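You operate a simulated robot arm through the tools that you are given. There is no shell and no other tool. Be economical: measure what you need, move in short steps, check, and stop when the job is done.

You are at the controls of a simulated two-armed robot. One attempt, no reset.

TASK
Put the white plate from the steel shelf behind the hot cabinet in the right basin. Close the front left door. Take the stack of purple bowls from the side leaf of the steam table and put it on top of the round cover there. Stack the small carton labelled "Liners" from the top of the square table on top of the small carton marked "Spoons". Fetch the steel cup from the top of the steel rack and set it on the small steel tray. Take the blue plate from the middle shelf of the steel rack and put it on top of the flat cover on the front of the tall counter. Put the roll cake from the top of the end table on the top of the side table. Take the large orange bowl on the right end of the counter and put it away on the top of the store table. Put the purple cloth on the top of the small table away on the top of the side table. Take the dark cupcake from the top of the right display table and leave it on top of the blue scrubber. Take the cupcake from the top of the right display table and put it on top of the squat pot. Switch the jelly switch on. Turn the cold dial to 7 C. The order is free. Set down upright: stack of purple bowls, steel cup.

Only the result counts: the job must be done as asked and must still hold three seconds after the hand-in. Knocking over, shifting, dropping, spilling or breaking anything else fails it. Lids that push on must go on centred and level and be pressed home; caps that screw on are set level and turned clockwise until they are tight. Flat cloth is picked up by pressing the open fingertips on it (5 to 10 N) and closing them slowly along it; thin cloth reads only 2 to 8 mm in the jaws.

THE ROBOT
Two 6-joint arms with two-finger parallel grippers on one trunk, on a base that drives. Base frame: it is fixed to the floor where the robot stands at the start and does not move with it; the origin is under the middle of the robot, x ahead of it, y to its left, z up; the surface under the hand at the start is at about z = 0.62. Readings come in m, degrees, newtons and seconds.
The left shoulder is at the start at [0.06, 0.187, 0.897], the right one opposite. With the tool pointing down near the work surface each hand reaches from about 0.26 to 0.62 m from the robot's upright axis, wherever it stands, measured 20 degrees to its own side. Places, roughly: blue plate (15x15x3 cm) [3.4, 0.9, 0.5]; blue scrubber (9x8x4 cm) [3, -4.6, 0.8]; cold dial [0.2, 1.4, 0.8]; cupcake (8x8x8 cm) [1.5, -2.9, 0.8]; dark cupcake (6x6x6 cm) [1.5, -2.5, 0.8]; flat cover (20x19x10 cm) [3.1, -1.7, 0.9]; front left door [1.2, -0.4, 1.1]; jelly switch [1.6, -4.3, 0.5]; large orange bowl (16x15x7 cm) [0.3, -1.9, 0.8]; purple cloth (7x10x5 cm) [1.3, -1.6, 0.7]; right basin [-1.6, 1.9, 0.8]; roll cake (6x6x5 cm) [3.4, -0.3, 0.8]; round cover (20x19x12 cm) [1.9, 1.6, 0.8]; small carton [2.5, 1.5, 0.75]; small steel tray (30x20x3 cm) [0, 1.8, 0.9]; squat pot (25x17x13 cm) [-1.2, -1.8, 0.9]; stack of purple bowls (10x10x23 cm) [2.1, 1.5, 0.9]; steel cup (8x8x9 cm) [3.3, 1, 1]; top of the side table [3.2, -3, 0.8]; top of the store table [0.3, -7, 0.8]; white plate (13x12x3 cm) [0.5, -0.1, 0.6]. Payload 1.57 kg a hand.
The TCP of each hand is the grasp point between the finger pads, 0.03 m short of the fingertips. In the tool frame z runs along the fingers and y along their closing line. Largest opening 0.11 m; finger width 0.024, thickness 0.012; the body of the gripper, 0.048 by 0.112 m, starts 0.078 m behind the TCP.
Orientation is that of the tool frame in the base frame, as a unit quaternion [w, x, y, z]. With the fingers straight down and closing along the base's y, the tool's x points along the base's -x, its y along +y and its z along -z.

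THE INTERFACE
- The arms move only by the tool step_arm. It takes "left_motion", "right_motion" or both (then of equal length, played together; a hand with none holds still); each is one flat list of numbers, 7 for each row, row after row: the finger opening in m, from 0 to 0.11, then the shift along the tool's x, y, z in units of 300 mm (1.0 is 300 mm), then the turn, a rotation vector about the tool's x, y, z in units of 45 degrees (1.0 is 45 degrees). In form: [claw, tx, ty, tz, wx, wy, wz, claw, tx, ty, tz, wx, wy, wz, ...]. A call has 1 to 10 rows; each row is the pose to reach, as a shift and turn from the pose commanded when the call began, along the tool's axes at that moment. A call with a number of a shift or a turn outside -1 to 1 is refused whole. Rows are played at 5 a second. More than 0.05 m and 8.6 degrees between two rows, or a gripper value outside its range, and nothing of the call is played. A pose out of reach is approached as far as the arm can. The call stops where the force on the tool passes 40 N (or 10 N more than at its start, if that is more) or the arm is blocked; 0.2 s more then pass. The fingers move at their own pace (about 0.153 m/s each) and stop on an object; they squeeze with about 24 N. The grip force told is the motor's: it shows also when the fingers shut on nothing. Time passes only in rows, and 0.2 s behind the last, so rows that repeat a pose let the fingers close. The reply holds the time, the measured pose of the TCP, the force on the tool along the base axes, the opening and the grip force, in the units named above and with some noise, with the torque about the TCP (base axes, N m) and any sound that the robot's microphone picked up, and new pictures: "show" is both (left out), scene, wrist or none (wrist: the cameras of the hands that moved).
- Cameras (640 x 400 px; columns grow to the right, rows downward): "scene" is now at [0.0121, -0.0209, 1.4352]; the picture's right is [-0.28, -0.96, 0.00], its down [-0.77, 0.22, -0.60] and it looks along [0.58, -0.17, -0.80] (base axes); focal length 268 px, centre (320, 200). "left" rides on the left gripper at [0.07, -0.016, -0.141] in its tool frame; the picture's right is [0.23, 0.97, 0.00], its down [-0.86, 0.20, -0.48] and it looks along [-0.47, 0.11, 0.88] (tool axes); focal length 222 px, centre (320, 200). "right" rides on the right gripper at [0.07, 0.016, -0.141] in its tool frame; the picture's right is [-0.23, 0.97, 0.00], its down [-0.86, -0.20, -0.48] and it looks along [-0.47, -0.11, 0.88] (tool axes); focal length 222 px, centre (320, 200). There is no depth. A picture from a camera that has moved, and an enlarged one, comes with that camera's place and axes in the base frame and with its lens.
- lift_body(by): slides the trunk up (or, below 0, down) by that many m; the arms and the scene camera ride with it, the base frame stays. It gives what a move gives, with no picture.
- base_move(legs): drives the robot by 1 to 6 legs, each [ahead, left, turn to the left] in m, m and degrees, along the robot's own axes; the way and the turn of a leg run together, so that a leg with both is an arc; at most 1.5 m and 180 degrees a leg. The arms and the cameras ride along, it lands a little off, and it stops where it bumps. It gives what a move gives, and a new picture of the scene camera.
- pan_tilt(pan, tilt): turns the head with the scene camera to pan (to the left, within 86 degrees either way) and tilt (down, from -29 to 69), counted from straight ahead of the robot. It gives what a move gives, and a new picture of the scene camera.
- enlarge(camera, box): a new picture of the part [left, top, right, bottom] of that camera's present view, enlarged. No time passes.
- finish_job(): hands the job in; it is judged then, once.

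Work in short steps. Places have to be worked out from the pictures, the camera data and where the tool is seen: move nearer, look again, correct. Check each grasp and each placing, and mend what went wrong. You have 556 turns and 360 pictures in all, those below and enlarged ones among them. Open the grippers and draw the arms clear of the work before you hand the job in, unless the task says otherwise; then end with one line.

The tools are called after ">>>" as a command line: name --argument value ..., lists and objects as JSON in quotes. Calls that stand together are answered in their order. step_arm: Moves the arms, as the interface text tells. Its arguments: {"type":"object","properties":{"left_motion":{"type":"array"},"right_motion":{"type":"array"},"show":{"type":"string","enum":["both","scene","wrist","none"]}},"required":[]} The other tools are called the same way: lift_body (by) slides the trunk up or down; base_move (legs) drives the base; pan_tilt (pan, tilt) turns the head that bears the scene camera; enlarge (camera, box) takes an enlarged picture of a part of a camera's view; finish_job () hands the job in.

At the start:

```text
time_s: 0.0
left_ee_pos: [0.3899, 0.1144, 0.9153]
left_tool_rot: [0.0, 0.0, 1.0, 0.0]
left_contact_force: [-0.2, 0.3, -0.3]
left_torque: [-0.02, -0.01, 0.0]
left_gripper_width: 0.1101
left_grasp_force: 0.1
right_ee_pos: [0.3537, -0.1993, 0.8896]
right_tool_rot: [0.0, 0.0, 1.0, 0.0]
right_contact_force: [0.4, -0.2, -0.1]
right_torque: [0.0, -0.01, -0.04]
right_gripper_width: 0.1098
right_grasp_force: 0.0
trunk travel left (down, up): [-0.525, 0.465]
robot x, y, heading: [0.0008, -0.0013, -0.1]
head pan, tilt: [-16.2, 52.9]
```

scene: 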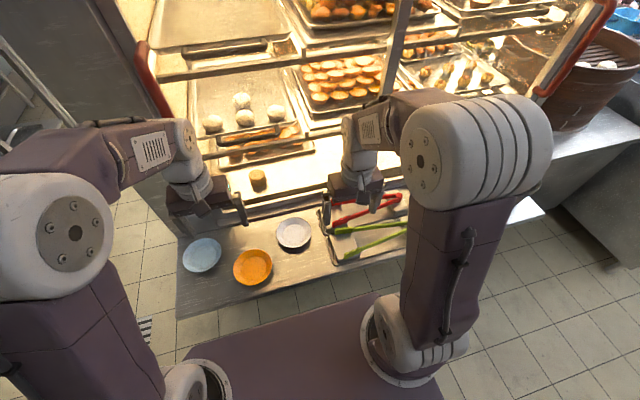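
right: 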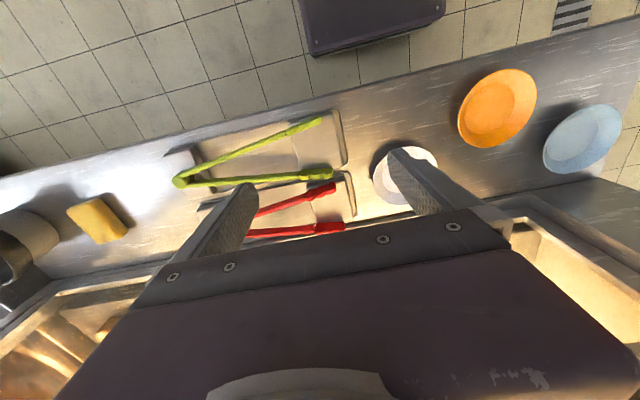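
left: 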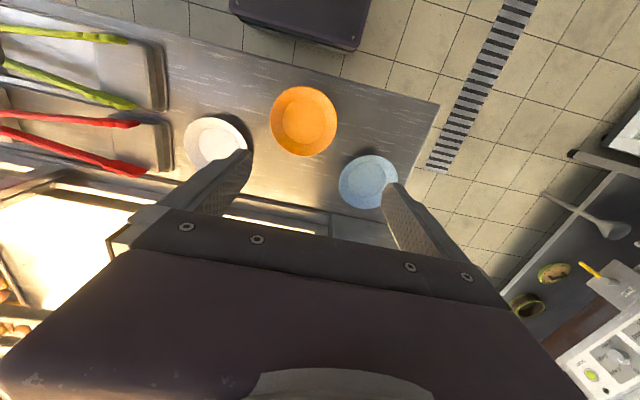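

I begin with the white plate, which I put at about (0.48, -0.07). First I turn the right hand 45° and glance ahead to learn the surroundings.

>>> step_arm --right_motion '[0.06, 0, 0, 0, 0, 0, 0.19, 0.06, 0, 0, 0, 0, 0, 0.38, 0.06, 0, 0, 0, 0, 0, 0.57, 0.06, 0, 0, 0, 0, 0, 0.76, 0.06, 0, 0, 0, 0, 0, 0.95, 0.06, 0, 0, 0, 0, 0, 1.0]' --show "none"

>>> pan_tilt --pan 80 --tilt 25

```text
time_s: 1.4
left_ee_pos: [0.3896, 0.1145, 0.9149]
left_tool_rot: [0.0, 0.001, 1.0, 0.0]
left_contact_force: [0.5, 0.7, -1.3]
left_torque: [-0.02, 0.04, -0.02]
left_gripper_width: 0.1101
left_grasp_force: 0.0
right_ee_pos: [0.3537, -0.1977, 0.8896]
right_tool_rot: [-0.001, 0.384, 0.923, 0.0]
right_contact_force: [0.0, -0.7, 0.4]
right_torque: [0.0, -0.02, 0.01]
right_gripper_width: 0.0597
right_grasp_force: 0.1
trunk travel left (down, up): [-0.525, 0.465]
robot x, y, heading: [-0.0007, -0.0042, -0.1]
head pan, tilt: [-16.2, 52.9]
```

```text
time_s: 3.1
left_ee_pos: [0.3899, 0.1144, 0.9137]
left_tool_rot: [0.001, -0.001, 1.0, -0.001]
left_contact_force: [-0.3, 0.6, -0.2]
left_torque: [-0.03, -0.01, 0.02]
left_gripper_width: 0.11
left_grasp_force: 0.1
right_ee_pos: [0.3547, -0.1981, 0.8888]
right_tool_rot: [0.0, 0.383, 0.924, 0.001]
right_contact_force: [0.3, -0.7, 0.4]
right_torque: [-0.01, 0.0, 0.02]
right_gripper_width: 0.06
right_grasp_force: 0.1
trunk travel left (down, up): [-0.525, 0.465]
robot x, y, heading: [0.0026, -0.0016, -0.0]
head pan, tilt: [80.0, 25.0]
camera scene: at [-0.0431, 0.0905, 1.4766], right [0.98, -0.17, 0.0], down [-0.07, -0.42, -0.91], along [0.16, 0.89, -0.42], focal length 268 px, centre (320, 200)
```

scene: 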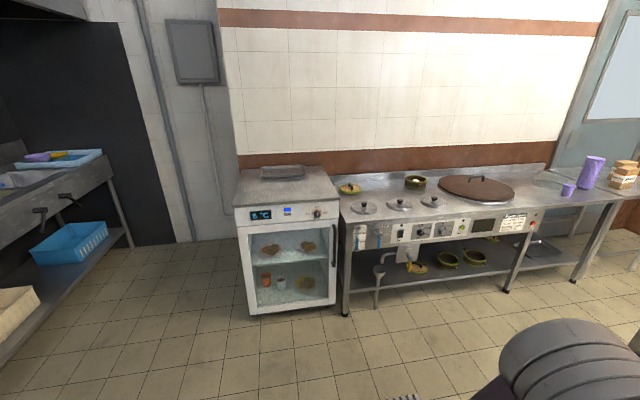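

The left view shows the cold cabinet, steam table and sink. Now I bring the right hand above the plate's near rim, finishing the 90° turn, and shift the left hand aside.

>>> step_arm --left_motion '[0.11, 0, 0.05, 0, 0, 0, 0, 0.11, 0, 0.1, 0, 0, 0, 0, 0.11, 0, 0.15, 0, 0, 0, 0, 0.11, 0, 0.2, 0, 0, 0, 0, 0.11, 0, 0.25, 0, 0, 0, 0, 0.11, 0, 0.3, 0, 0, 0, 0]' --right_motion '[0.06, 0.0275, 0.0755, 0.06, 0, 0, 0.167, 0.06, 0.055, 0.151, 0.12, 0, 0, 0.333, 0.06, 0.0825, 0.2265, 0.18, 0, 0, 0.5, 0.06, 0.11, 0.302, 0.24, 0, 0, 0.667, 0.06, 0.1375, 0.3775, 0.3, 0, 0, 0.833, 0.06, 0.165, 0.453, 0.363, 0, 0, 1.0]' --show "none"

>>> pan_tilt --pan -5 --tilt 55

>>> enlarge --camera "right" --box '[0, 0, 640, 400]'

```text
time_s: 4.5
left_ee_pos: [0.3893, 0.2048, 0.9145]
left_tool_rot: [0.0, 0.001, 1.0, -0.001]
left_contact_force: [-0.1, 0.7, -0.5]
left_torque: [-0.03, -0.01, -0.02]
left_gripper_width: 0.1099
left_grasp_force: 0.1
right_ee_pos: [0.4158, -0.0693, 0.7809]
right_tool_rot: [0.0, 0.708, 0.706, -0.001]
right_contact_force: [-0.3, 0.6, 0.4]
right_torque: [-0.01, 0.0, -0.04]
right_gripper_width: 0.0602
right_grasp_force: 0.0
trunk travel left (down, up): [-0.525, 0.465]
robot x, y, heading: [-0.0025, 0.0024, -0.1]
head pan, tilt: [80.0, 25.0]
```

```text
time_s: 6.1
left_ee_pos: [0.3893, 0.2059, 0.9145]
left_tool_rot: [0.0, 0.0, 1.0, 0.0]
left_contact_force: [0.0, -0.1, 0.0]
left_torque: [-0.01, -0.02, -0.01]
left_gripper_width: 0.1096
left_grasp_force: 0.1
right_ee_pos: [0.4164, -0.0697, 0.7813]
right_tool_rot: [0.0, 0.707, 0.707, 0.0]
right_contact_force: [0.1, -0.4, 0.0]
right_torque: [0.03, 0.02, -0.02]
right_gripper_width: 0.06
right_grasp_force: 0.1
trunk travel left (down, up): [-0.525, 0.465]
robot x, y, heading: [0.0022, 0.0023, 0.2]
head pan, tilt: [-5.0, 55.0]
camera scene: at [0.0127, -0.0064, 1.4326], right [-0.09, -1.0, 0.0], down [-0.82, 0.07, -0.57], along [0.57, -0.05, -0.82], focal length 268 px, centre (320, 200)
```

scene: 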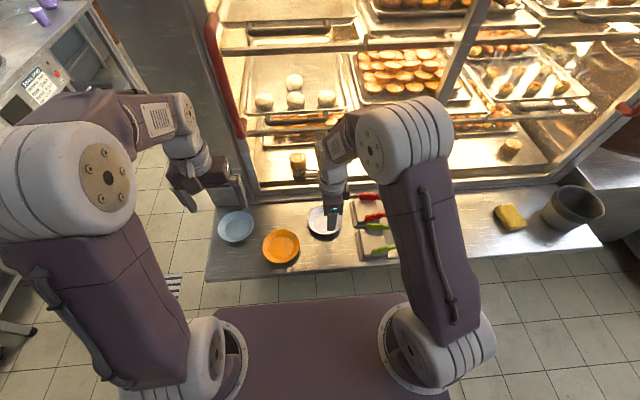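

```text
1.00 times, centred on (320, 200) of right (not enlarged: the box is as wide or as high as the picture)
camera zoom: at [0.4317, -0.0004, 0.9227], right [0.97, -0.23, 0.0], down [-0.2, -0.86, 0.48], along [-0.11, -0.47, -0.88], focal length 222 px, centre (320, 200)
```

zoom: 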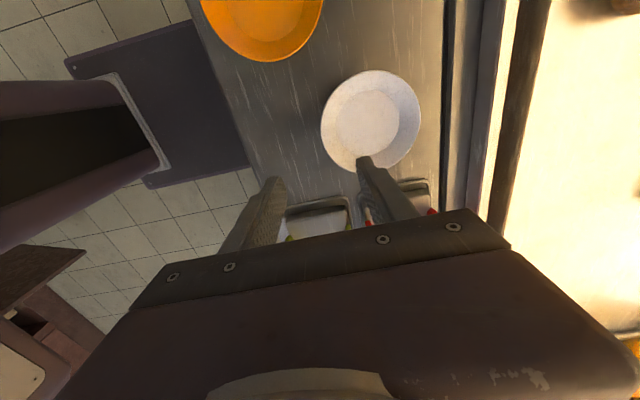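

The wrist view puts the plate at about (0.478, -0.056), its near rim at x≈0.42. I lower the fingers astride the near rim and close.

>>> step_arm --right_motion '[0.05, 0.043, 0.03, 0.1, 0, 0, 0, 0.05, 0.043, 0.03, 0.2, 0, 0, 0, 0.05, 0.043, 0.03, 0.3, 0, 0, 0, 0.05, 0.043, 0.03, 0.385, 0, 0, 0]' --show "wrist"

```text
time_s: 7.1
left_ee_pos: [0.3901, 0.205, 0.9139]
left_tool_rot: [0.0, 0.001, 1.0, 0.0]
left_contact_force: [0.1, 0.1, 0.8]
left_torque: [-0.01, 0.0, 0.0]
left_gripper_width: 0.1103
left_grasp_force: 0.0
right_ee_pos: [0.4238, -0.0559, 0.6651]
right_tool_rot: [0.0, 0.707, 0.707, 0.0]
right_contact_force: [0.0, -0.5, 0.0]
right_torque: [-0.01, -0.03, 0.01]
right_gripper_width: 0.0498
right_grasp_force: 0.2
trunk travel left (down, up): [-0.525, 0.465]
robot x, y, heading: [-0.0027, 0.0044, 0.3]
head pan, tilt: [-5.0, 55.0]
camera right: at [0.4393, 0.014, 0.8065], right [0.97, -0.23, 0.0], down [-0.2, -0.86, 0.48], along [-0.11, -0.47, -0.88], focal length 222 px, centre (320, 200)
```

right: 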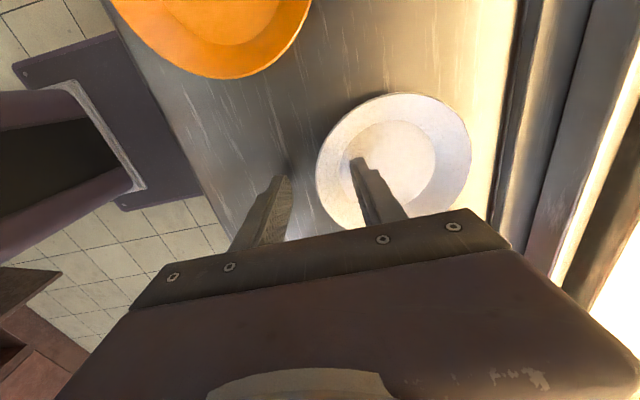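

The inner finger is over the plate's floor and the outer one is outside the rim, so I lower 6 mm and close.

>>> step_arm --right_motion '[0.05, 0, 0, 0.02, 0, 0, 0, 0.03, 0, 0, 0.02, 0, 0, 0, 0.0, 0, 0, 0.02, 0, 0, 0, 0.0, 0, 0, 0.02, 0, 0, 0, 0.0, 0, 0, 0.02, 0, 0, 0]' --show "wrist"

```text
time_s: 8.3
left_ee_pos: [0.3892, 0.2061, 0.914]
left_tool_rot: [-0.001, 0.0, 1.0, 0.001]
left_contact_force: [-0.8, 0.0, 0.0]
left_torque: [-0.01, -0.02, 0.02]
left_gripper_width: 0.1099
left_grasp_force: 0.1
right_ee_pos: [0.4231, -0.0538, 0.6586]
right_tool_rot: [0.0, 0.707, 0.707, 0.001]
right_contact_force: [0.0, 1.8, 4.0]
right_torque: [0.1, -0.32, 0.1]
right_gripper_width: 0.0179
right_grasp_force: 24.0
trunk travel left (down, up): [-0.525, 0.465]
robot x, y, heading: [0.0002, 0.0017, -0.2]
head pan, tilt: [-5.0, 55.0]
camera right: at [0.4394, 0.0151, 0.8009], right [0.97, -0.23, 0.0], down [-0.2, -0.86, 0.48], along [-0.11, -0.47, -0.88], focal length 222 px, centre (320, 200)
```

right: 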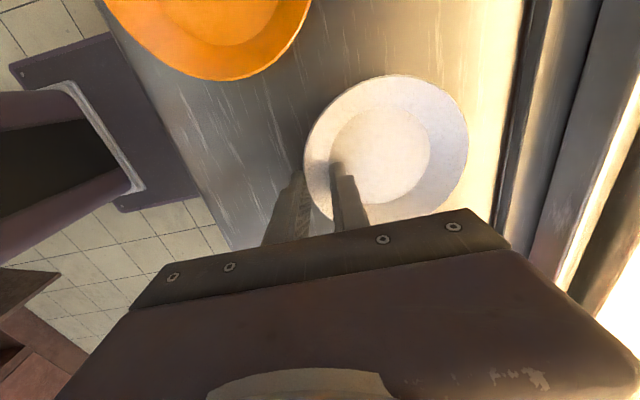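

Gripped at 18 mm with 24 N. I lift straight up 15 cm, then ease back toward the robot.

>>> step_arm --right_motion '[0.0, 0, 0, -0.1, 0, 0, 0, 0.0, 0, 0, -0.2, 0, 0, 0, 0.0, 0, 0, -0.3, 0, 0, 0, 0.0, 0, 0, -0.4, 0, 0, 0, 0.0, 0, 0, -0.5, 0, 0, 0, 0, -0.15, -0.15, -0.6, 0, 0, 0, 0, -0.2, -0.25, -0.7, 0, 0, 0]' --show "wrist"

```text
refused: row 6 steps farther than a row can; nothing moved
```

Row spacing was too large; I retry with finer rows.

>>> step_arm --right_motion '[0.0, 0, 0, -0.1, 0, 0, 0, 0.0, 0, 0, -0.2, 0, 0, 0, 0.0, 0, 0, -0.3, 0, 0, 0, 0.0, 0, 0, -0.4, 0, 0, 0, 0.0, 0, 0, -0.5, 0, 0, 0, 0, -0.08, -0.08, -0.58, 0, 0, 0, 0, -0.16, -0.16, -0.64, 0, 0, 0]' --show "wrist"

```text
time_s: 9.9
left_ee_pos: [0.3889, 0.2045, 0.9157]
left_tool_rot: [0.001, 0.0, 1.0, 0.0]
left_contact_force: [0.0, 0.0, 1.0]
left_torque: [0.0, 0.0, 0.02]
left_gripper_width: 0.11
left_grasp_force: 0.1
right_ee_pos: [0.3767, -0.1043, 0.85]
right_tool_rot: [0.0, 0.707, 0.707, 0.0]
right_contact_force: [-0.8, -0.2, -0.9]
right_torque: [0.02, 0.01, -0.02]
right_gripper_width: 0.0029
right_grasp_force: 24.2
trunk travel left (down, up): [-0.525, 0.465]
robot x, y, heading: [-0.0, 0.0021, 0.2]
head pan, tilt: [-5.0, 55.0]
camera right: at [0.393, -0.0354, 0.9924], right [0.97, -0.23, 0.0], down [-0.2, -0.86, 0.48], along [-0.11, -0.47, -0.88], focal length 222 px, centre (320, 200)
```

right: 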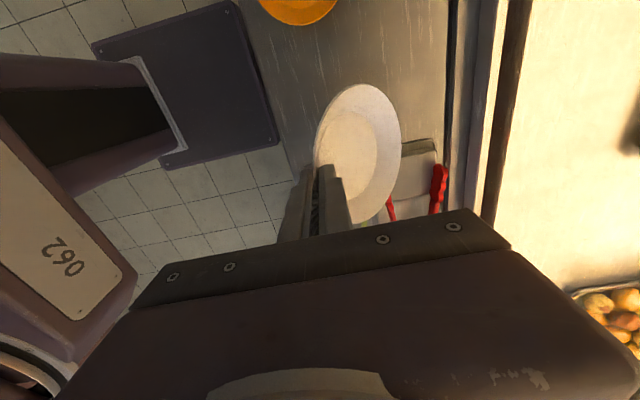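

The plate is held (rim aligned between the pads, plate tilted). I lift the hand a bit by backing off 0.4 m and turning to face the left wall, then look.

>>> base_move --legs '[[-0.4, 0, 0], [0, 0, 110]]'

>>> pan_tilt --pan 40 --tilt 25

```text
time_s: 17.1
left_ee_pos: [-0.7334, 0.29, 0.914]
left_tool_rot: [0.0, 0.823, -0.568, 0.0]
left_contact_force: [0.6, 0.1, -0.5]
left_torque: [-0.02, 0.0, -0.04]
left_gripper_width: 0.1101
left_grasp_force: 0.0
right_ee_pos: [-0.4407, 0.3905, 0.8489]
right_tool_rot: [0.001, -0.179, 0.984, 0.0]
right_contact_force: [-0.1, 0.3, -0.8]
right_torque: [-0.03, -0.01, 0.01]
right_gripper_width: 0.0029
right_grasp_force: 24.3
trunk travel left (down, up): [-0.525, 0.465]
robot x, y, heading: [-0.4069, -0.0043, 110.7]
head pan, tilt: [-5.0, 55.0]
camera scene: at [-0.4025, 0.0119, 1.4326], right [0.96, 0.27, 0.0], down [0.22, -0.79, -0.57], along [-0.16, 0.55, -0.82], focal length 268 px, centre (320, 200)
```

scene: 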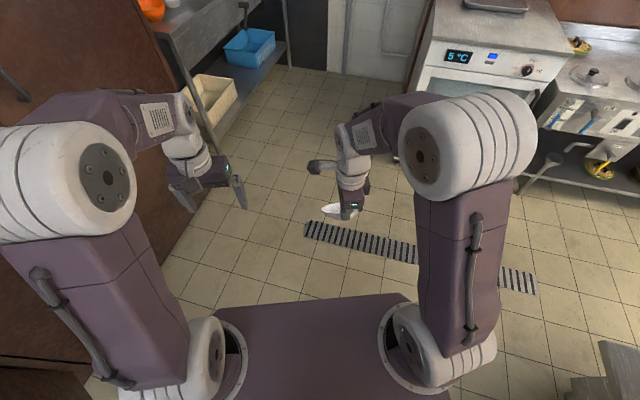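

```text
time_s: 18.2
left_ee_pos: [-0.735, 0.2904, 0.9154]
left_tool_rot: [0.0, 0.823, -0.569, 0.001]
left_contact_force: [0.6, 0.4, 0.4]
left_torque: [-0.01, -0.04, 0.01]
left_gripper_width: 0.11
left_grasp_force: 0.1
right_ee_pos: [-0.4405, 0.3893, 0.8496]
right_tool_rot: [-0.001, -0.18, 0.984, 0.0]
right_contact_force: [0.0, -0.1, -0.7]
right_torque: [-0.01, -0.01, 0.02]
right_gripper_width: 0.0026
right_grasp_force: 24.4
trunk travel left (down, up): [-0.525, 0.465]
robot x, y, heading: [-0.4066, -0.001, 110.6]
head pan, tilt: [40.0, 25.0]
camera scene: at [-0.4633, -0.0124, 1.4765], right [0.49, 0.87, 0.0], down [0.37, -0.21, -0.91], along [-0.79, 0.44, -0.42], focal length 268 px, centre (320, 200)
```

scene: 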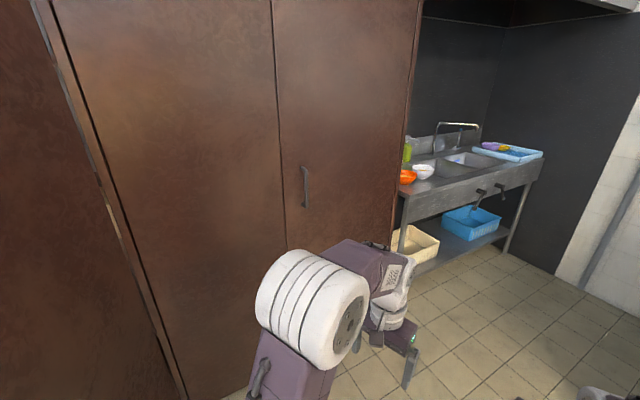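

The sink front runs along x≈-1.48 with the right basin near (-1.7, 2.0). I drive there and turn to face it.

>>> base_move --legs '[[1.2, -0.1, 0], [0.75, -0.06, 0], [0, 0, 69.4]]'

>>> pan_tilt --pan -10 --tilt 40

```text
time_s: 27.6
left_ee_pos: [-1.2954, 2.1264, 0.9121]
left_tool_rot: [0.002, 0.831, -0.556, 0.01]
left_contact_force: [14.6, 5.1, -1.7]
left_torque: [0.07, -0.28, -0.14]
left_gripper_width: 0.0974
left_grasp_force: 0.0
right_ee_pos: [-1.0117, 2.2365, 0.8502]
right_tool_rot: [-0.001, -0.191, 0.982, 0.0]
right_contact_force: [0.3, 0.5, -0.8]
right_torque: [-0.05, -0.03, 0.0]
right_gripper_width: 0.003
right_grasp_force: 24.3
trunk travel left (down, up): [-0.525, 0.465]
robot x, y, heading: [-0.9635, 1.8477, 112.1]
head pan, tilt: [40.0, 25.0]
stopped in leg 2: the force on the tool passed its limit at 49 N (the readings are from after the stop); the commanded pose is now the measured one
camera scene: at [-1.0222, 1.834, 1.4767], right [0.47, 0.88, 0.0], down [0.37, -0.2, -0.91], along [-0.8, 0.42, -0.42], focal length 268 px, centre (320, 200)
```

scene: 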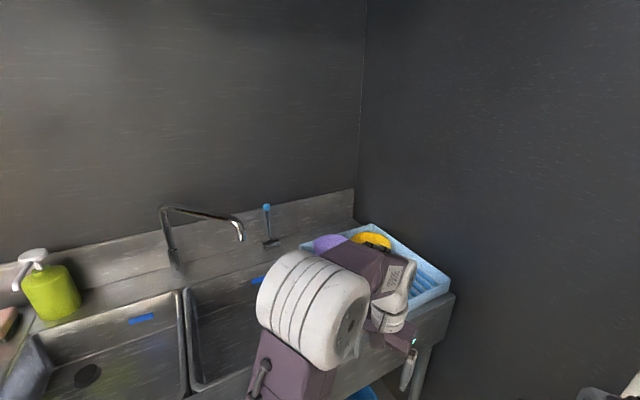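

```text
time_s: 28.8
left_ee_pos: [-1.2976, 2.125, 0.912]
left_tool_rot: [0.003, 0.831, -0.556, 0.009]
left_contact_force: [17.1, 5.3, -4.1]
left_torque: [0.13, -0.52, -0.01]
left_gripper_width: 0.0948
left_grasp_force: 0.1
right_ee_pos: [-1.0116, 2.2359, 0.8496]
right_tool_rot: [-0.001, -0.193, 0.981, -0.001]
right_contact_force: [-0.2, 0.3, 0.4]
right_torque: [-0.02, -0.01, -0.01]
right_gripper_width: 0.0031
right_grasp_force: 23.5
trunk travel left (down, up): [-0.525, 0.465]
robot x, y, heading: [-0.9653, 1.8422, 112.2]
head pan, tilt: [-10.0, 40.0]
camera scene: at [-0.9591, 1.874, 1.4532], right [0.98, 0.21, 0.0], down [0.13, -0.63, -0.77], along [-0.16, 0.75, -0.64], focal length 268 px, centre (320, 200)
```

scene: 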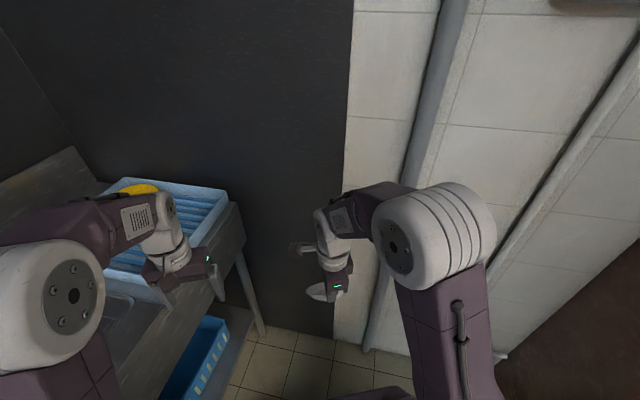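

The left hand touched something by the sink (force toward +x). I back off to the right and rear, then inspect.

>>> base_move --legs '[[-0.06, -0.15, 0]]'

>>> enlarge --camera "left" --box '[0, 0, 640, 400]'

```text
time_s: 30.2
left_ee_pos: [-1.1378, 2.126, 0.9135]
left_tool_rot: [0.003, 0.832, -0.555, 0.01]
left_contact_force: [0.0, -0.2, -0.6]
left_torque: [-0.01, 0.02, -0.02]
left_gripper_width: 0.1103
left_grasp_force: 0.0
right_ee_pos: [-0.8511, 2.2373, 0.8499]
right_tool_rot: [0.0, -0.193, 0.981, 0.0]
right_contact_force: [0.6, -0.8, -0.6]
right_torque: [-0.03, 0.0, 0.0]
right_gripper_width: 0.0029
right_grasp_force: 24.2
trunk travel left (down, up): [-0.525, 0.465]
robot x, y, heading: [-0.8038, 1.8412, 112.4]
head pan, tilt: [-10.0, 40.0]
camera scene: at [-0.7995, 1.8739, 1.4532], right [0.98, 0.21, 0.0], down [0.14, -0.63, -0.77], along [-0.16, 0.75, -0.64], focal length 268 px, centre (320, 200)
```

scene: 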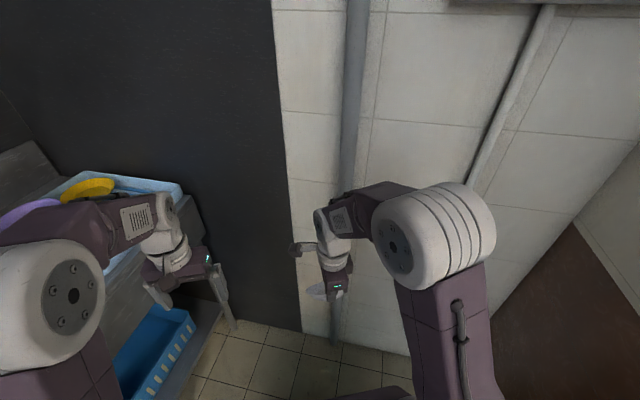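

```text
1.00 times, centred on (320, 200) of left (not enlarged: the box is as wide or as high as the picture)
camera zoom: at [-1.0983, 2.0698, 1.0566], right [-0.81, -0.58, 0.0], down [-0.52, 0.72, 0.46], along [-0.27, 0.38, -0.89], focal length 222 px, centre (320, 200)
```

zoom: 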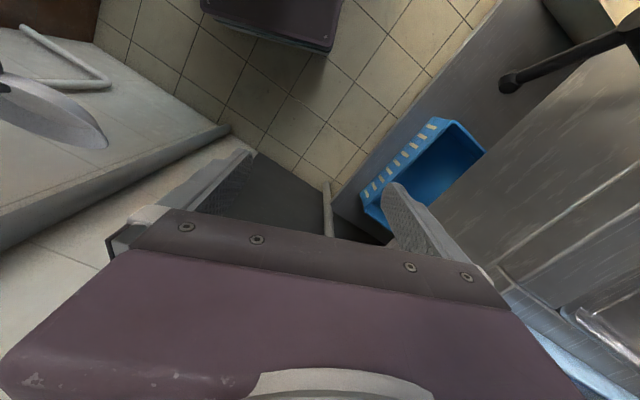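

It was the steel sink body (fixed). I raise the trunk, turn to face the sink and look.

>>> lift_body --by 0.25

>>> base_move --legs '[[0, 0, 67.5]]'

>>> pan_tilt --pan 0 --tilt 45

```text
time_s: 32.8
left_ee_pos: [-1.1388, 2.1244, 1.1616]
left_tool_rot: [0.002, 0.831, -0.556, 0.01]
left_contact_force: [-0.7, -0.8, -0.3]
left_torque: [-0.01, -0.01, 0.0]
left_gripper_width: 0.1101
left_grasp_force: 0.0
right_ee_pos: [-0.8528, 2.236, 1.099]
right_tool_rot: [-0.001, -0.193, 0.981, 0.0]
right_contact_force: [0.0, 0.9, -0.8]
right_torque: [-0.03, 0.0, -0.01]
right_gripper_width: 0.003
right_grasp_force: 23.8
trunk travel left (down, up): [-0.775, 0.215]
robot x, y, heading: [-0.81, 1.8464, 112.2]
head pan, tilt: [-10.0, 40.0]
```

```text
time_s: 36.2
left_ee_pos: [-1.1894, 1.6424, 1.1621]
left_tool_rot: [-0.004, 1.0, 0.006, 0.009]
left_contact_force: [-0.2, -0.3, 0.2]
left_torque: [-0.02, 0.01, 0.0]
left_gripper_width: 0.1102
left_grasp_force: 0.0
right_ee_pos: [-1.1849, 1.9497, 1.1008]
right_tool_rot: [0.0, 0.709, -0.705, 0.0]
right_contact_force: [-0.2, -1.2, -1.1]
right_torque: [0.0, -0.03, -0.01]
right_gripper_width: 0.0027
right_grasp_force: 24.0
trunk travel left (down, up): [-0.775, 0.215]
robot x, y, heading: [-0.8046, 1.8452, -179.9]
head pan, tilt: [-10.0, 40.0]
camera scene: at [-0.8291, 1.8611, 1.7032], right [0.17, 0.99, 0.0], down [0.63, -0.11, -0.77], along [-0.76, 0.13, -0.64], focal length 268 px, centre (320, 200)
```

scene: 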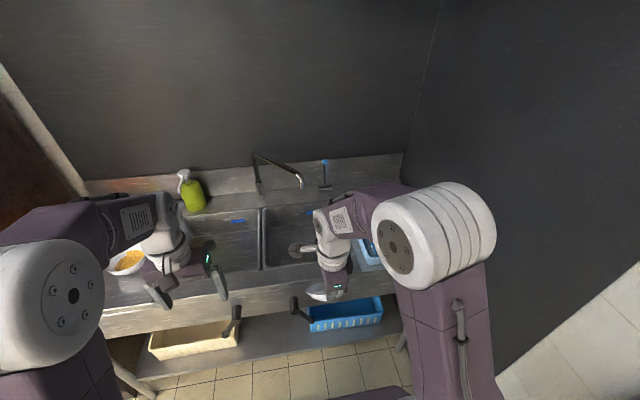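

```text
time_s: 36.9
left_ee_pos: [-1.1894, 1.6416, 1.1617]
left_tool_rot: [-0.004, 1.0, 0.005, 0.009]
left_contact_force: [0.0, 0.1, -0.1]
left_torque: [0.0, 0.0, -0.02]
left_gripper_width: 0.11
left_grasp_force: 0.0
right_ee_pos: [-1.1844, 1.9489, 1.0997]
right_tool_rot: [-0.001, 0.709, -0.705, 0.0]
right_contact_force: [0.4, -0.6, -0.7]
right_torque: [0.0, -0.01, -0.01]
right_gripper_width: 0.003
right_grasp_force: 24.3
trunk travel left (down, up): [-0.775, 0.215]
robot x, y, heading: [-0.8024, 1.848, -179.6]
head pan, tilt: [0.0, 45.0]
camera scene: at [-0.8265, 1.8461, 1.696], right [-0.01, 1.0, 0.0], down [0.71, 0.0, -0.71], along [-0.71, 0.0, -0.71], focal length 268 px, centre (320, 200)
```

scene: 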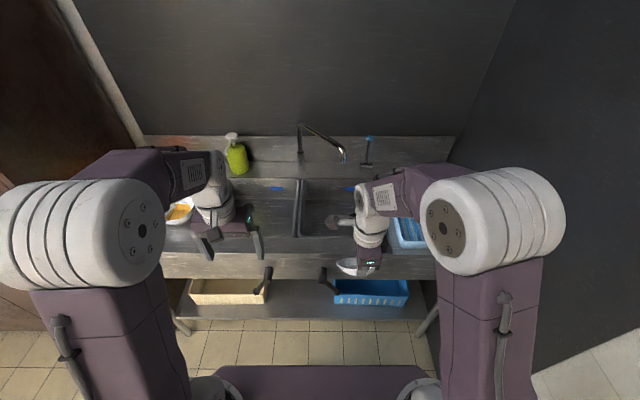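

The right basin spans about x -1.45..-1.79, y 1.78..2.1. I drive 0.17 m nearer and look at how the plate hangs.

>>> base_move --legs '[[0.17, 0, 0]]'

>>> enlarge --camera "scene" --box '[280, 120, 480, 320]'

>>> enlarge --camera "right" --box '[0, 0, 640, 400]'

```text
time_s: 38.4
left_ee_pos: [-1.3546, 1.6402, 1.1646]
left_tool_rot: [-0.004, 1.0, 0.007, 0.008]
left_contact_force: [-0.2, -0.6, 0.3]
left_torque: [0.0, 0.03, 0.0]
left_gripper_width: 0.1101
left_grasp_force: 0.2
right_ee_pos: [-1.3537, 1.9471, 1.1016]
right_tool_rot: [0.0, 0.71, -0.704, -0.001]
right_contact_force: [0.0, -0.6, -0.2]
right_torque: [-0.01, 0.01, 0.02]
right_gripper_width: 0.003
right_grasp_force: 24.4
trunk travel left (down, up): [-0.775, 0.215]
robot x, y, heading: [-0.9768, 1.8484, -179.8]
head pan, tilt: [0.0, 45.0]
camera scene: at [-0.9928, 1.8448, 1.696], right [-0.01, 1.0, 0.0], down [0.71, 0.01, -0.71], along [-0.71, -0.01, -0.71], focal length 268 px, centre (320, 200)
```

scene: 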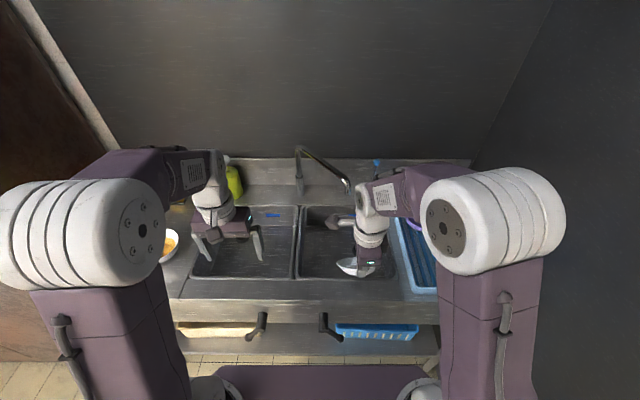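

```text
2.00 times, centred on (380, 220) of scene
camera zoom: at [-0.9928, 1.8448, 1.696], right [-0.01, 1.0, 0.0], down [0.71, 0.01, -0.71], along [-0.71, -0.01, -0.71], focal length 537 px, centre (200, 160)
```

zoom: 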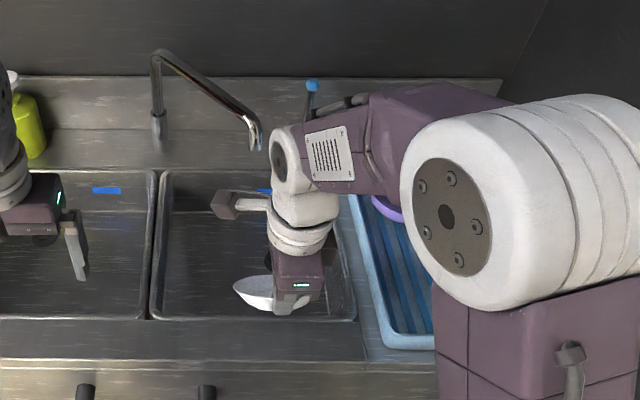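

```text
1.00 times, centred on (320, 200) of right (not enlarged: the box is as wide or as high as the picture)
camera zoom: at [-1.3685, 1.8765, 1.2429], right [-0.98, 0.22, 0.0], down [0.19, 0.86, 0.48], along [0.1, 0.47, -0.88], focal length 222 px, centre (320, 200)
```

zoom: 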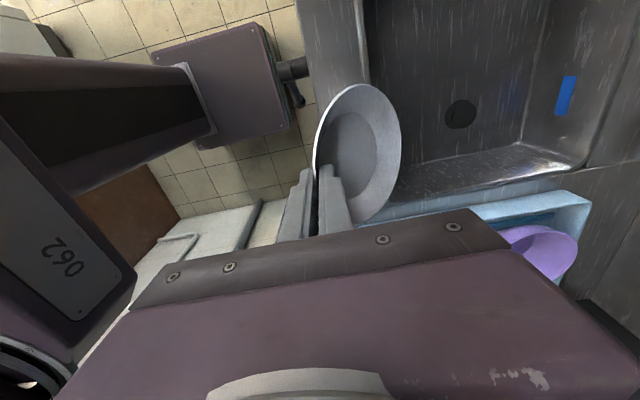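

The plate hangs far side down about 45°. I tilt the hand 30° forward (to level it) and move it over the basin at a height above the rim.

>>> step_arm --right_motion '[0, 0.01, 0.13, 0.02, -0.12, 0, 0, 0, 0.02, 0.26, 0.04, -0.24, 0, 0, 0, 0.03, 0.39, 0.06, -0.36, 0, 0, 0, 0.04, 0.52, 0.08, -0.48, 0, 0, 0, 0.05, 0.65, 0.1, -0.6, 0, 0, 0, 0.057, 0.78, 0.12, -0.667, 0, 0]' --show "both"

```text
time_s: 39.8
left_ee_pos: [-1.3601, 1.6389, 1.1613]
left_tool_rot: [-0.004, 1.0, 0.007, 0.011]
left_contact_force: [-0.5, -0.3, -0.2]
left_torque: [-0.03, -0.01, -0.01]
left_gripper_width: 0.1102
left_grasp_force: 0.1
right_ee_pos: [-1.5915, 1.9245, 1.0606]
right_tool_rot: [0.184, 0.687, -0.679, -0.182]
right_contact_force: [0.1, 0.2, -0.9]
right_torque: [-0.01, -0.02, -0.02]
right_gripper_width: 0.0029
right_grasp_force: 24.5
trunk travel left (down, up): [-0.775, 0.215]
robot x, y, heading: [-0.9771, 1.8473, -179.4]
head pan, tilt: [0.0, 45.0]
camera scene: at [-0.9994, 1.8446, 1.696], right [-0.01, 1.0, 0.0], down [0.71, 0.01, -0.71], along [-0.71, -0.01, -0.71], focal length 268 px, centre (320, 200)
camera right: at [-1.5348, 1.8553, 1.1917], right [-0.85, 0.22, 0.49], down [0.4, 0.86, 0.32], along [-0.35, 0.46, -0.81], focal length 222 px, centre (320, 200)
```

scene: 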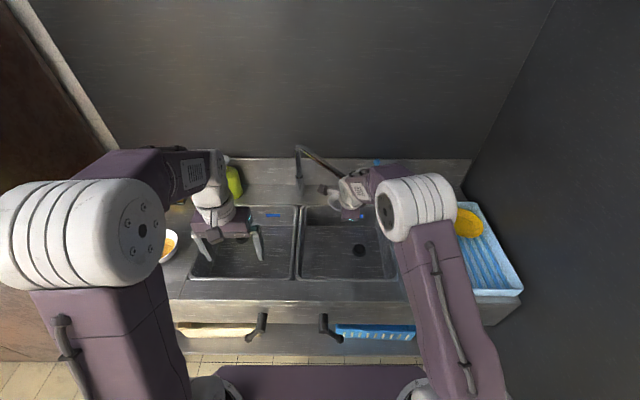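
right: 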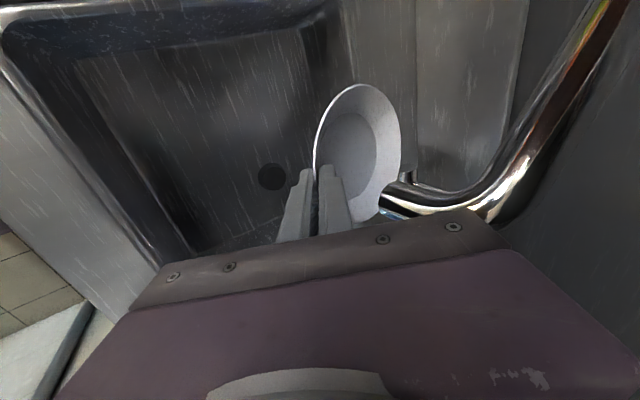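

The basin floor works out at z≈0.78 with the faucet tip close to the plate. I shift 4.5 cm back and 3 cm left, away from the faucet.

>>> step_arm --right_motion '[0, 0.05, -0.065, -0.037, 0, 0, 0, 0, 0.1, -0.13, -0.075, 0, 0, 0]' --show "none"

>>> lift_body --by -0.13

>>> enlarge --camera "right" --box '[0, 0, 640, 400]'

>>> enlarge --camera "scene" --box '[260, 120, 460, 320]'

```text
time_s: 40.4
left_ee_pos: [-1.3583, 1.6387, 1.162]
left_tool_rot: [-0.004, 1.0, 0.007, 0.01]
left_contact_force: [0.7, 0.4, -0.2]
left_torque: [-0.01, 0.01, 0.05]
left_gripper_width: 0.1101
left_grasp_force: 0.0
right_ee_pos: [-1.5448, 1.8943, 1.0598]
right_tool_rot: [0.183, 0.687, -0.679, -0.182]
right_contact_force: [0.8, -0.6, -1.4]
right_torque: [0.01, -0.04, -0.01]
right_gripper_width: 0.0031
right_grasp_force: 23.6
trunk travel left (down, up): [-0.775, 0.215]
robot x, y, heading: [-0.9757, 1.841, -179.8]
head pan, tilt: [0.0, 45.0]
```

```text
time_s: 42.0
left_ee_pos: [-1.3581, 1.6409, 1.0326]
left_tool_rot: [-0.004, 1.0, 0.007, 0.01]
left_contact_force: [-0.6, -0.3, -0.2]
left_torque: [0.03, 0.0, 0.0]
left_gripper_width: 0.11
left_grasp_force: 0.1
right_ee_pos: [-1.5456, 1.8944, 0.9305]
right_tool_rot: [0.184, 0.686, -0.68, -0.183]
right_contact_force: [-0.2, 0.1, -0.3]
right_torque: [0.0, -0.01, -0.04]
right_gripper_width: 0.0032
right_grasp_force: 23.5
trunk travel left (down, up): [-0.645, 0.345]
robot x, y, heading: [-0.9777, 1.846, -179.5]
head pan, tilt: [0.0, 45.0]
```

```text
1.00 times, centred on (320, 200) of right (not enlarged: the box is as wide or as high as the picture)
camera zoom: at [-1.4882, 1.8259, 1.0618], right [-0.85, 0.22, 0.49], down [0.4, 0.86, 0.31], along [-0.35, 0.46, -0.81], focal length 222 px, centre (320, 200)
```

zoom: 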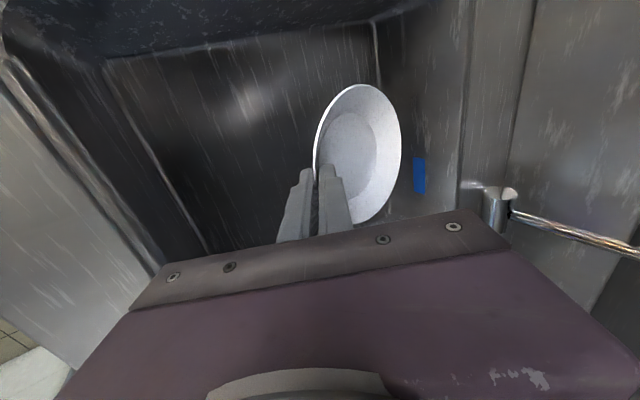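

```text
2.00 times, centred on (360, 220) of scene
camera zoom: at [-0.9966, 1.8447, 1.566], right [-0.01, 1.0, 0.0], down [0.71, 0.01, -0.71], along [-0.71, -0.01, -0.71], focal length 537 px, centre (240, 160)
```

zoom: 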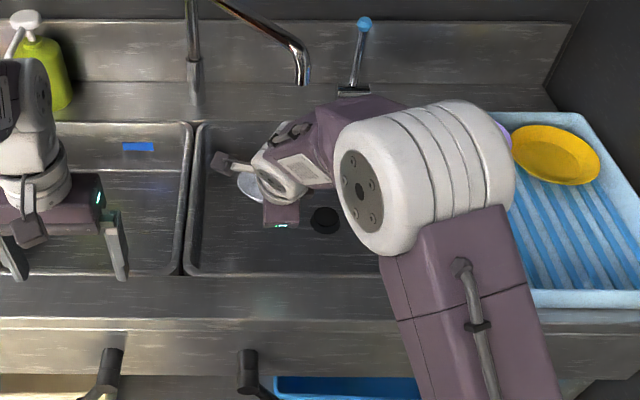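

Clear of the faucet. I lower straight down about 8 cm with force watch.

>>> step_arm --right_motion '[0, 0, -0.04, 0.053, 0, 0, 0, 0, 0, -0.08, 0.107, 0, 0, 0, 0, 0, -0.12, 0.16, 0, 0, 0, 0, 0, -0.162, 0.214, 0, 0, 0]' --show "wrist"

```text
time_s: 43.0
left_ee_pos: [-1.359, 1.6389, 1.0319]
left_tool_rot: [-0.003, 1.0, 0.007, 0.01]
left_contact_force: [0.3, 0.2, -0.1]
left_torque: [0.01, -0.02, 0.04]
left_gripper_width: 0.1099
left_grasp_force: 0.0
right_ee_pos: [-1.5465, 1.8935, 0.8553]
right_tool_rot: [0.182, 0.687, -0.68, -0.179]
right_contact_force: [-0.4, 0.8, -0.2]
right_torque: [0.01, -0.04, -0.02]
right_gripper_width: 0.003
right_grasp_force: 23.8
right hand out of reach, approached as far as the arm can: row 4
trunk travel left (down, up): [-0.645, 0.345]
robot x, y, heading: [-0.9763, 1.8443, -179.4]
head pan, tilt: [0.0, 45.0]
camera right: at [-1.4906, 1.824, 0.9863], right [-0.85, 0.22, 0.48], down [0.4, 0.86, 0.32], along [-0.34, 0.46, -0.82], focal length 222 px, centre (320, 200)
```

right: 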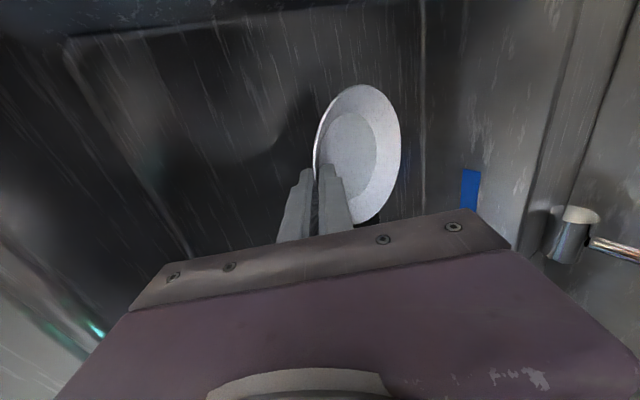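

The arm is at its reach; I raise the left hand and lower the trunk in small steps to reach the floor.

>>> step_arm --left_motion '[0.11, 0, 0, -0.15, 0, 0, 0, 0.11, 0, 0, -0.3, 0, 0, 0, 0.11, 0, 0, -0.4, 0, 0, 0]' --show "none"

>>> lift_body --by -0.02

>>> lift_body --by -0.015

```text
time_s: 43.8
left_ee_pos: [-1.3589, 1.6366, 1.1543]
left_tool_rot: [-0.004, 1.0, 0.007, 0.01]
left_contact_force: [-0.1, -0.1, 0.2]
left_torque: [0.02, 0.0, 0.01]
left_gripper_width: 0.1101
left_grasp_force: 0.1
right_ee_pos: [-1.5456, 1.8939, 0.8561]
right_tool_rot: [0.182, 0.687, -0.68, -0.179]
right_contact_force: [0.6, -0.6, -0.4]
right_torque: [0.01, -0.02, -0.02]
right_gripper_width: 0.0034
right_grasp_force: 24.5
trunk travel left (down, up): [-0.645, 0.345]
robot x, y, heading: [-0.9783, 1.8495, -179.4]
head pan, tilt: [0.0, 45.0]
```

```text
time_s: 44.4
left_ee_pos: [-1.3602, 1.6381, 1.1341]
left_tool_rot: [-0.003, 1.0, 0.008, 0.009]
left_contact_force: [0.4, -0.8, -0.1]
left_torque: [0.01, -0.01, -0.03]
left_gripper_width: 0.11
left_grasp_force: 0.0
right_ee_pos: [-1.5452, 1.8931, 0.8355]
right_tool_rot: [0.182, 0.687, -0.68, -0.18]
right_contact_force: [-0.3, 0.1, 0.1]
right_torque: [-0.02, -0.06, -0.02]
right_gripper_width: 0.003
right_grasp_force: 23.9
trunk travel left (down, up): [-0.625, 0.365]
robot x, y, heading: [-0.9756, 1.8454, -179.7]
head pan, tilt: [0.0, 45.0]
```

```text
time_s: 45.0
left_ee_pos: [-1.3584, 1.6369, 1.1196]
left_tool_rot: [-0.004, 1.0, 0.008, 0.009]
left_contact_force: [0.8, -0.4, -0.3]
left_torque: [-0.02, 0.0, -0.04]
left_gripper_width: 0.1101
left_grasp_force: 0.1
right_ee_pos: [-1.5461, 1.8923, 0.8208]
right_tool_rot: [0.183, 0.687, -0.679, -0.181]
right_contact_force: [-2.4, 1.3, 9.7]
right_torque: [-0.03, 0.15, -0.08]
right_gripper_width: 0.0037
right_grasp_force: 24.1
trunk travel left (down, up): [-0.61, 0.38]
robot x, y, heading: [-0.9739, 1.8426, -179.4]
head pan, tilt: [0.0, 45.0]
```

Contact (9.7 N up): the plate's far edge is on the floor. I take a look before releasing.

>>> lift_body --by -0.01

>>> enlarge --camera "right" --box '[0, 0, 640, 400]'

```text
time_s: 45.5
left_ee_pos: [-1.3583, 1.6376, 1.1133]
left_tool_rot: [-0.003, 1.0, 0.007, 0.009]
left_contact_force: [0.2, -0.2, 0.3]
left_torque: [0.02, -0.02, 0.0]
left_gripper_width: 0.1099
left_grasp_force: 0.1
right_ee_pos: [-1.55, 1.8922, 0.8208]
right_tool_rot: [0.188, 0.685, -0.68, -0.182]
right_contact_force: [2.8, 1.0, 7.7]
right_torque: [-0.01, 0.56, -0.08]
right_gripper_width: 0.0037
right_grasp_force: 23.8
trunk travel left (down, up): [-0.604, 0.386]
robot x, y, heading: [-0.9765, 1.8428, -179.4]
head pan, tilt: [0.0, 45.0]
stopped: the force on the tool passed its limit at 48 N (the readings are from after the stop); the commanded pose is now the measured one
```

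```text
1.00 times, centred on (320, 200) of right (not enlarged: the box is as wide or as high as the picture)
camera zoom: at [-1.4921, 1.8237, 0.9516], right [-0.84, 0.22, 0.49], down [0.41, 0.86, 0.31], along [-0.35, 0.46, -0.81], focal length 222 px, centre (320, 200)
```

zoom: 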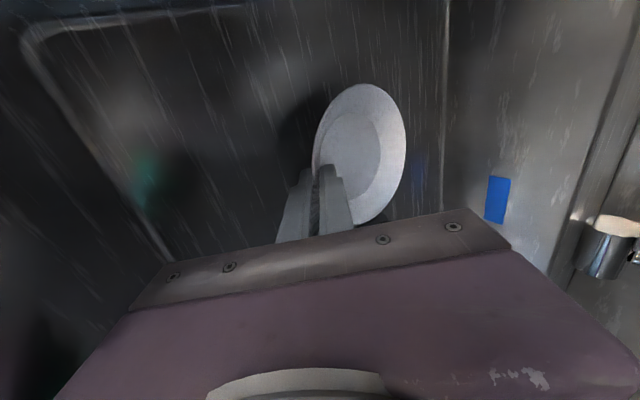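

The fingertips are practically at floor level (z≈0.79), so the plate is down. I open gently, then retreat along the fingers.

>>> step_arm --right_motion '[0.01, 0, 0, 0, 0, 0, 0, 0.03, 0, 0, 0, 0, 0, 0, 0.04, 0, 0, -0.05, 0, 0, 0, 0.04, 0, 0, -0.15, 0, 0, 0, 0.04, 0, 0, -0.3, 0, 0, 0, 0.04, 0, 0, -0.45, 0, 0, 0]' --show "both"

```text
time_s: 46.9
left_ee_pos: [-1.3582, 1.638, 1.1149]
left_tool_rot: [-0.004, 1.0, 0.007, 0.008]
left_contact_force: [-0.2, 0.5, 0.3]
left_torque: [-0.03, 0.02, -0.04]
left_gripper_width: 0.1102
left_grasp_force: 0.0
right_ee_pos: [-1.4795, 1.8932, 0.9341]
right_tool_rot: [0.187, 0.685, -0.68, -0.182]
right_contact_force: [0.8, 0.5, 0.1]
right_torque: [0.0, -0.03, -0.04]
right_gripper_width: 0.0398
right_grasp_force: 0.0
trunk travel left (down, up): [-0.604, 0.386]
robot x, y, heading: [-0.9793, 1.847, -179.6]
head pan, tilt: [0.0, 45.0]
camera scene: at [-0.9954, 1.8449, 1.5253], right [-0.01, 1.0, 0.0], down [0.71, 0.01, -0.71], along [-0.71, -0.01, -0.71], focal length 268 px, centre (320, 200)
camera right: at [-1.4222, 1.8248, 1.0653], right [-0.84, 0.22, 0.49], down [0.41, 0.86, 0.31], along [-0.35, 0.46, -0.82], focal length 222 px, centre (320, 200)
```

scene: 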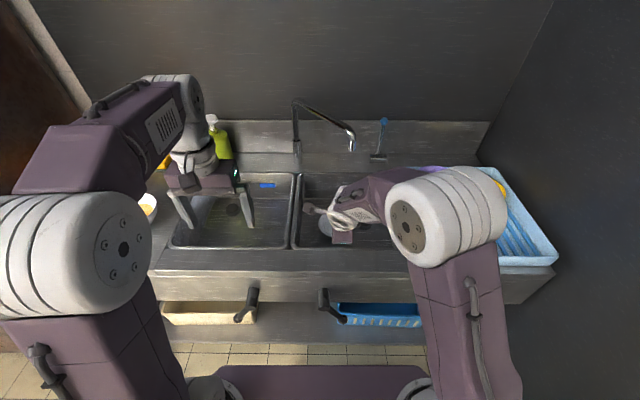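
right: 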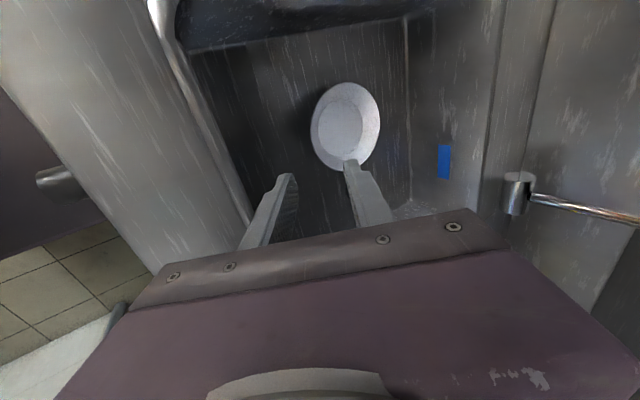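

The white plate lies flat in the right basin. I lift and un-tilt the right hand, then drive round to face the cold cabinet's dial at about (0.18, 1.36).

>>> step_arm --right_motion '[0.04, 0, -0.02, -0.126, 0.13, 0, 0, 0.04, 0, -0.04, -0.252, 0.26, 0, 0, 0.04, 0, -0.06, -0.378, 0.4, 0, 0, 0.04, 0, -0.08, -0.5, 0.53, 0, 0, 0.04, 0, -0.097, -0.63, 0.667, 0, 0]' --show "none"

>>> base_move --legs '[[-0.15, 0, 0], [0, 1.07, 0], [-0.85, 0, 0], [0, 0, -90]]'

```text
time_s: 48.1
left_ee_pos: [-1.3598, 1.6374, 1.1131]
left_tool_rot: [-0.004, 1.0, 0.007, 0.009]
left_contact_force: [0.6, 0.4, -0.4]
left_torque: [0.0, -0.02, -0.02]
left_gripper_width: 0.1103
left_grasp_force: 0.1
right_ee_pos: [-1.3636, 1.8977, 1.082]
right_tool_rot: [0.003, 0.71, -0.704, 0.001]
right_contact_force: [0.0, -0.6, 0.1]
right_torque: [0.0, -0.05, 0.02]
right_gripper_width: 0.0401
right_grasp_force: 0.2
trunk travel left (down, up): [-0.604, 0.386]
robot x, y, heading: [-0.9799, 1.8448, -179.3]
head pan, tilt: [0.0, 45.0]
```

```text
time_s: 62.3
left_ee_pos: [-0.1859, 1.1761, 1.114]
left_tool_rot: [0.004, 0.721, -0.693, 0.009]
left_contact_force: [-0.3, 0.9, 0.5]
left_torque: [-0.02, 0.02, 0.03]
left_gripper_width: 0.1098
left_grasp_force: 0.1
right_ee_pos: [0.0742, 1.187, 1.0834]
right_tool_rot: [-0.002, -0.017, 1.0, 0.001]
right_contact_force: [0.5, -0.1, 0.1]
right_torque: [-0.01, 0.0, 0.0]
right_gripper_width: 0.04
right_grasp_force: 0.0
trunk travel left (down, up): [-0.604, 0.386]
robot x, y, heading: [0.0337, 0.8004, 92.1]
head pan, tilt: [0.0, 45.0]
camera scene: at [0.0308, 0.8195, 1.5254], right [1.0, 0.03, 0.0], down [0.02, -0.71, -0.71], along [-0.02, 0.71, -0.71], focal length 268 px, centre (320, 200)
```

scene: 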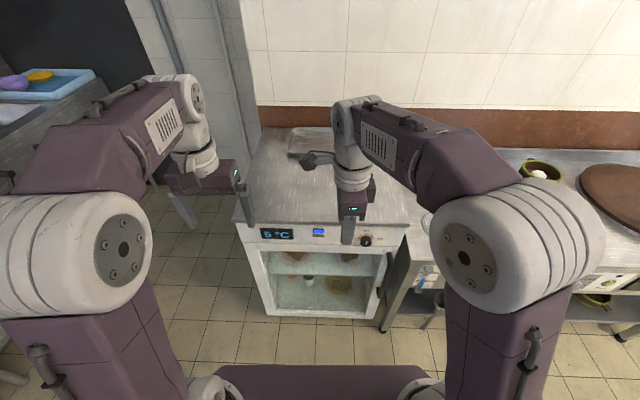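

I enlarge the control panel to read the dial.

>>> enlarge --camera "scene" --box '[235, 200, 435, 325]'

```text
3.20 times, centred on (335, 262) of scene
camera zoom: at [0.0308, 0.8195, 1.5254], right [1.0, 0.03, 0.0], down [0.02, -0.71, -0.71], along [-0.02, 0.71, -0.71], focal length 859 px, centre (272, 0)
```

zoom: 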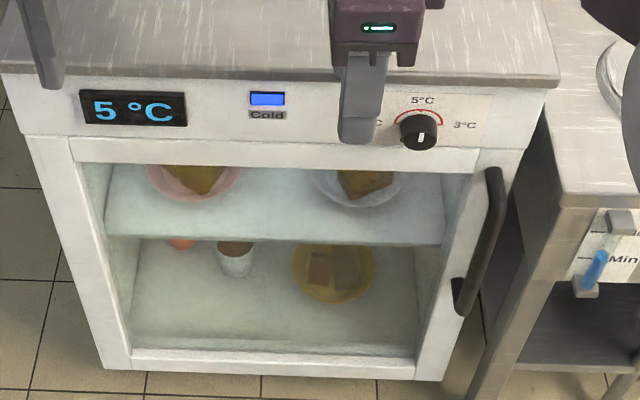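

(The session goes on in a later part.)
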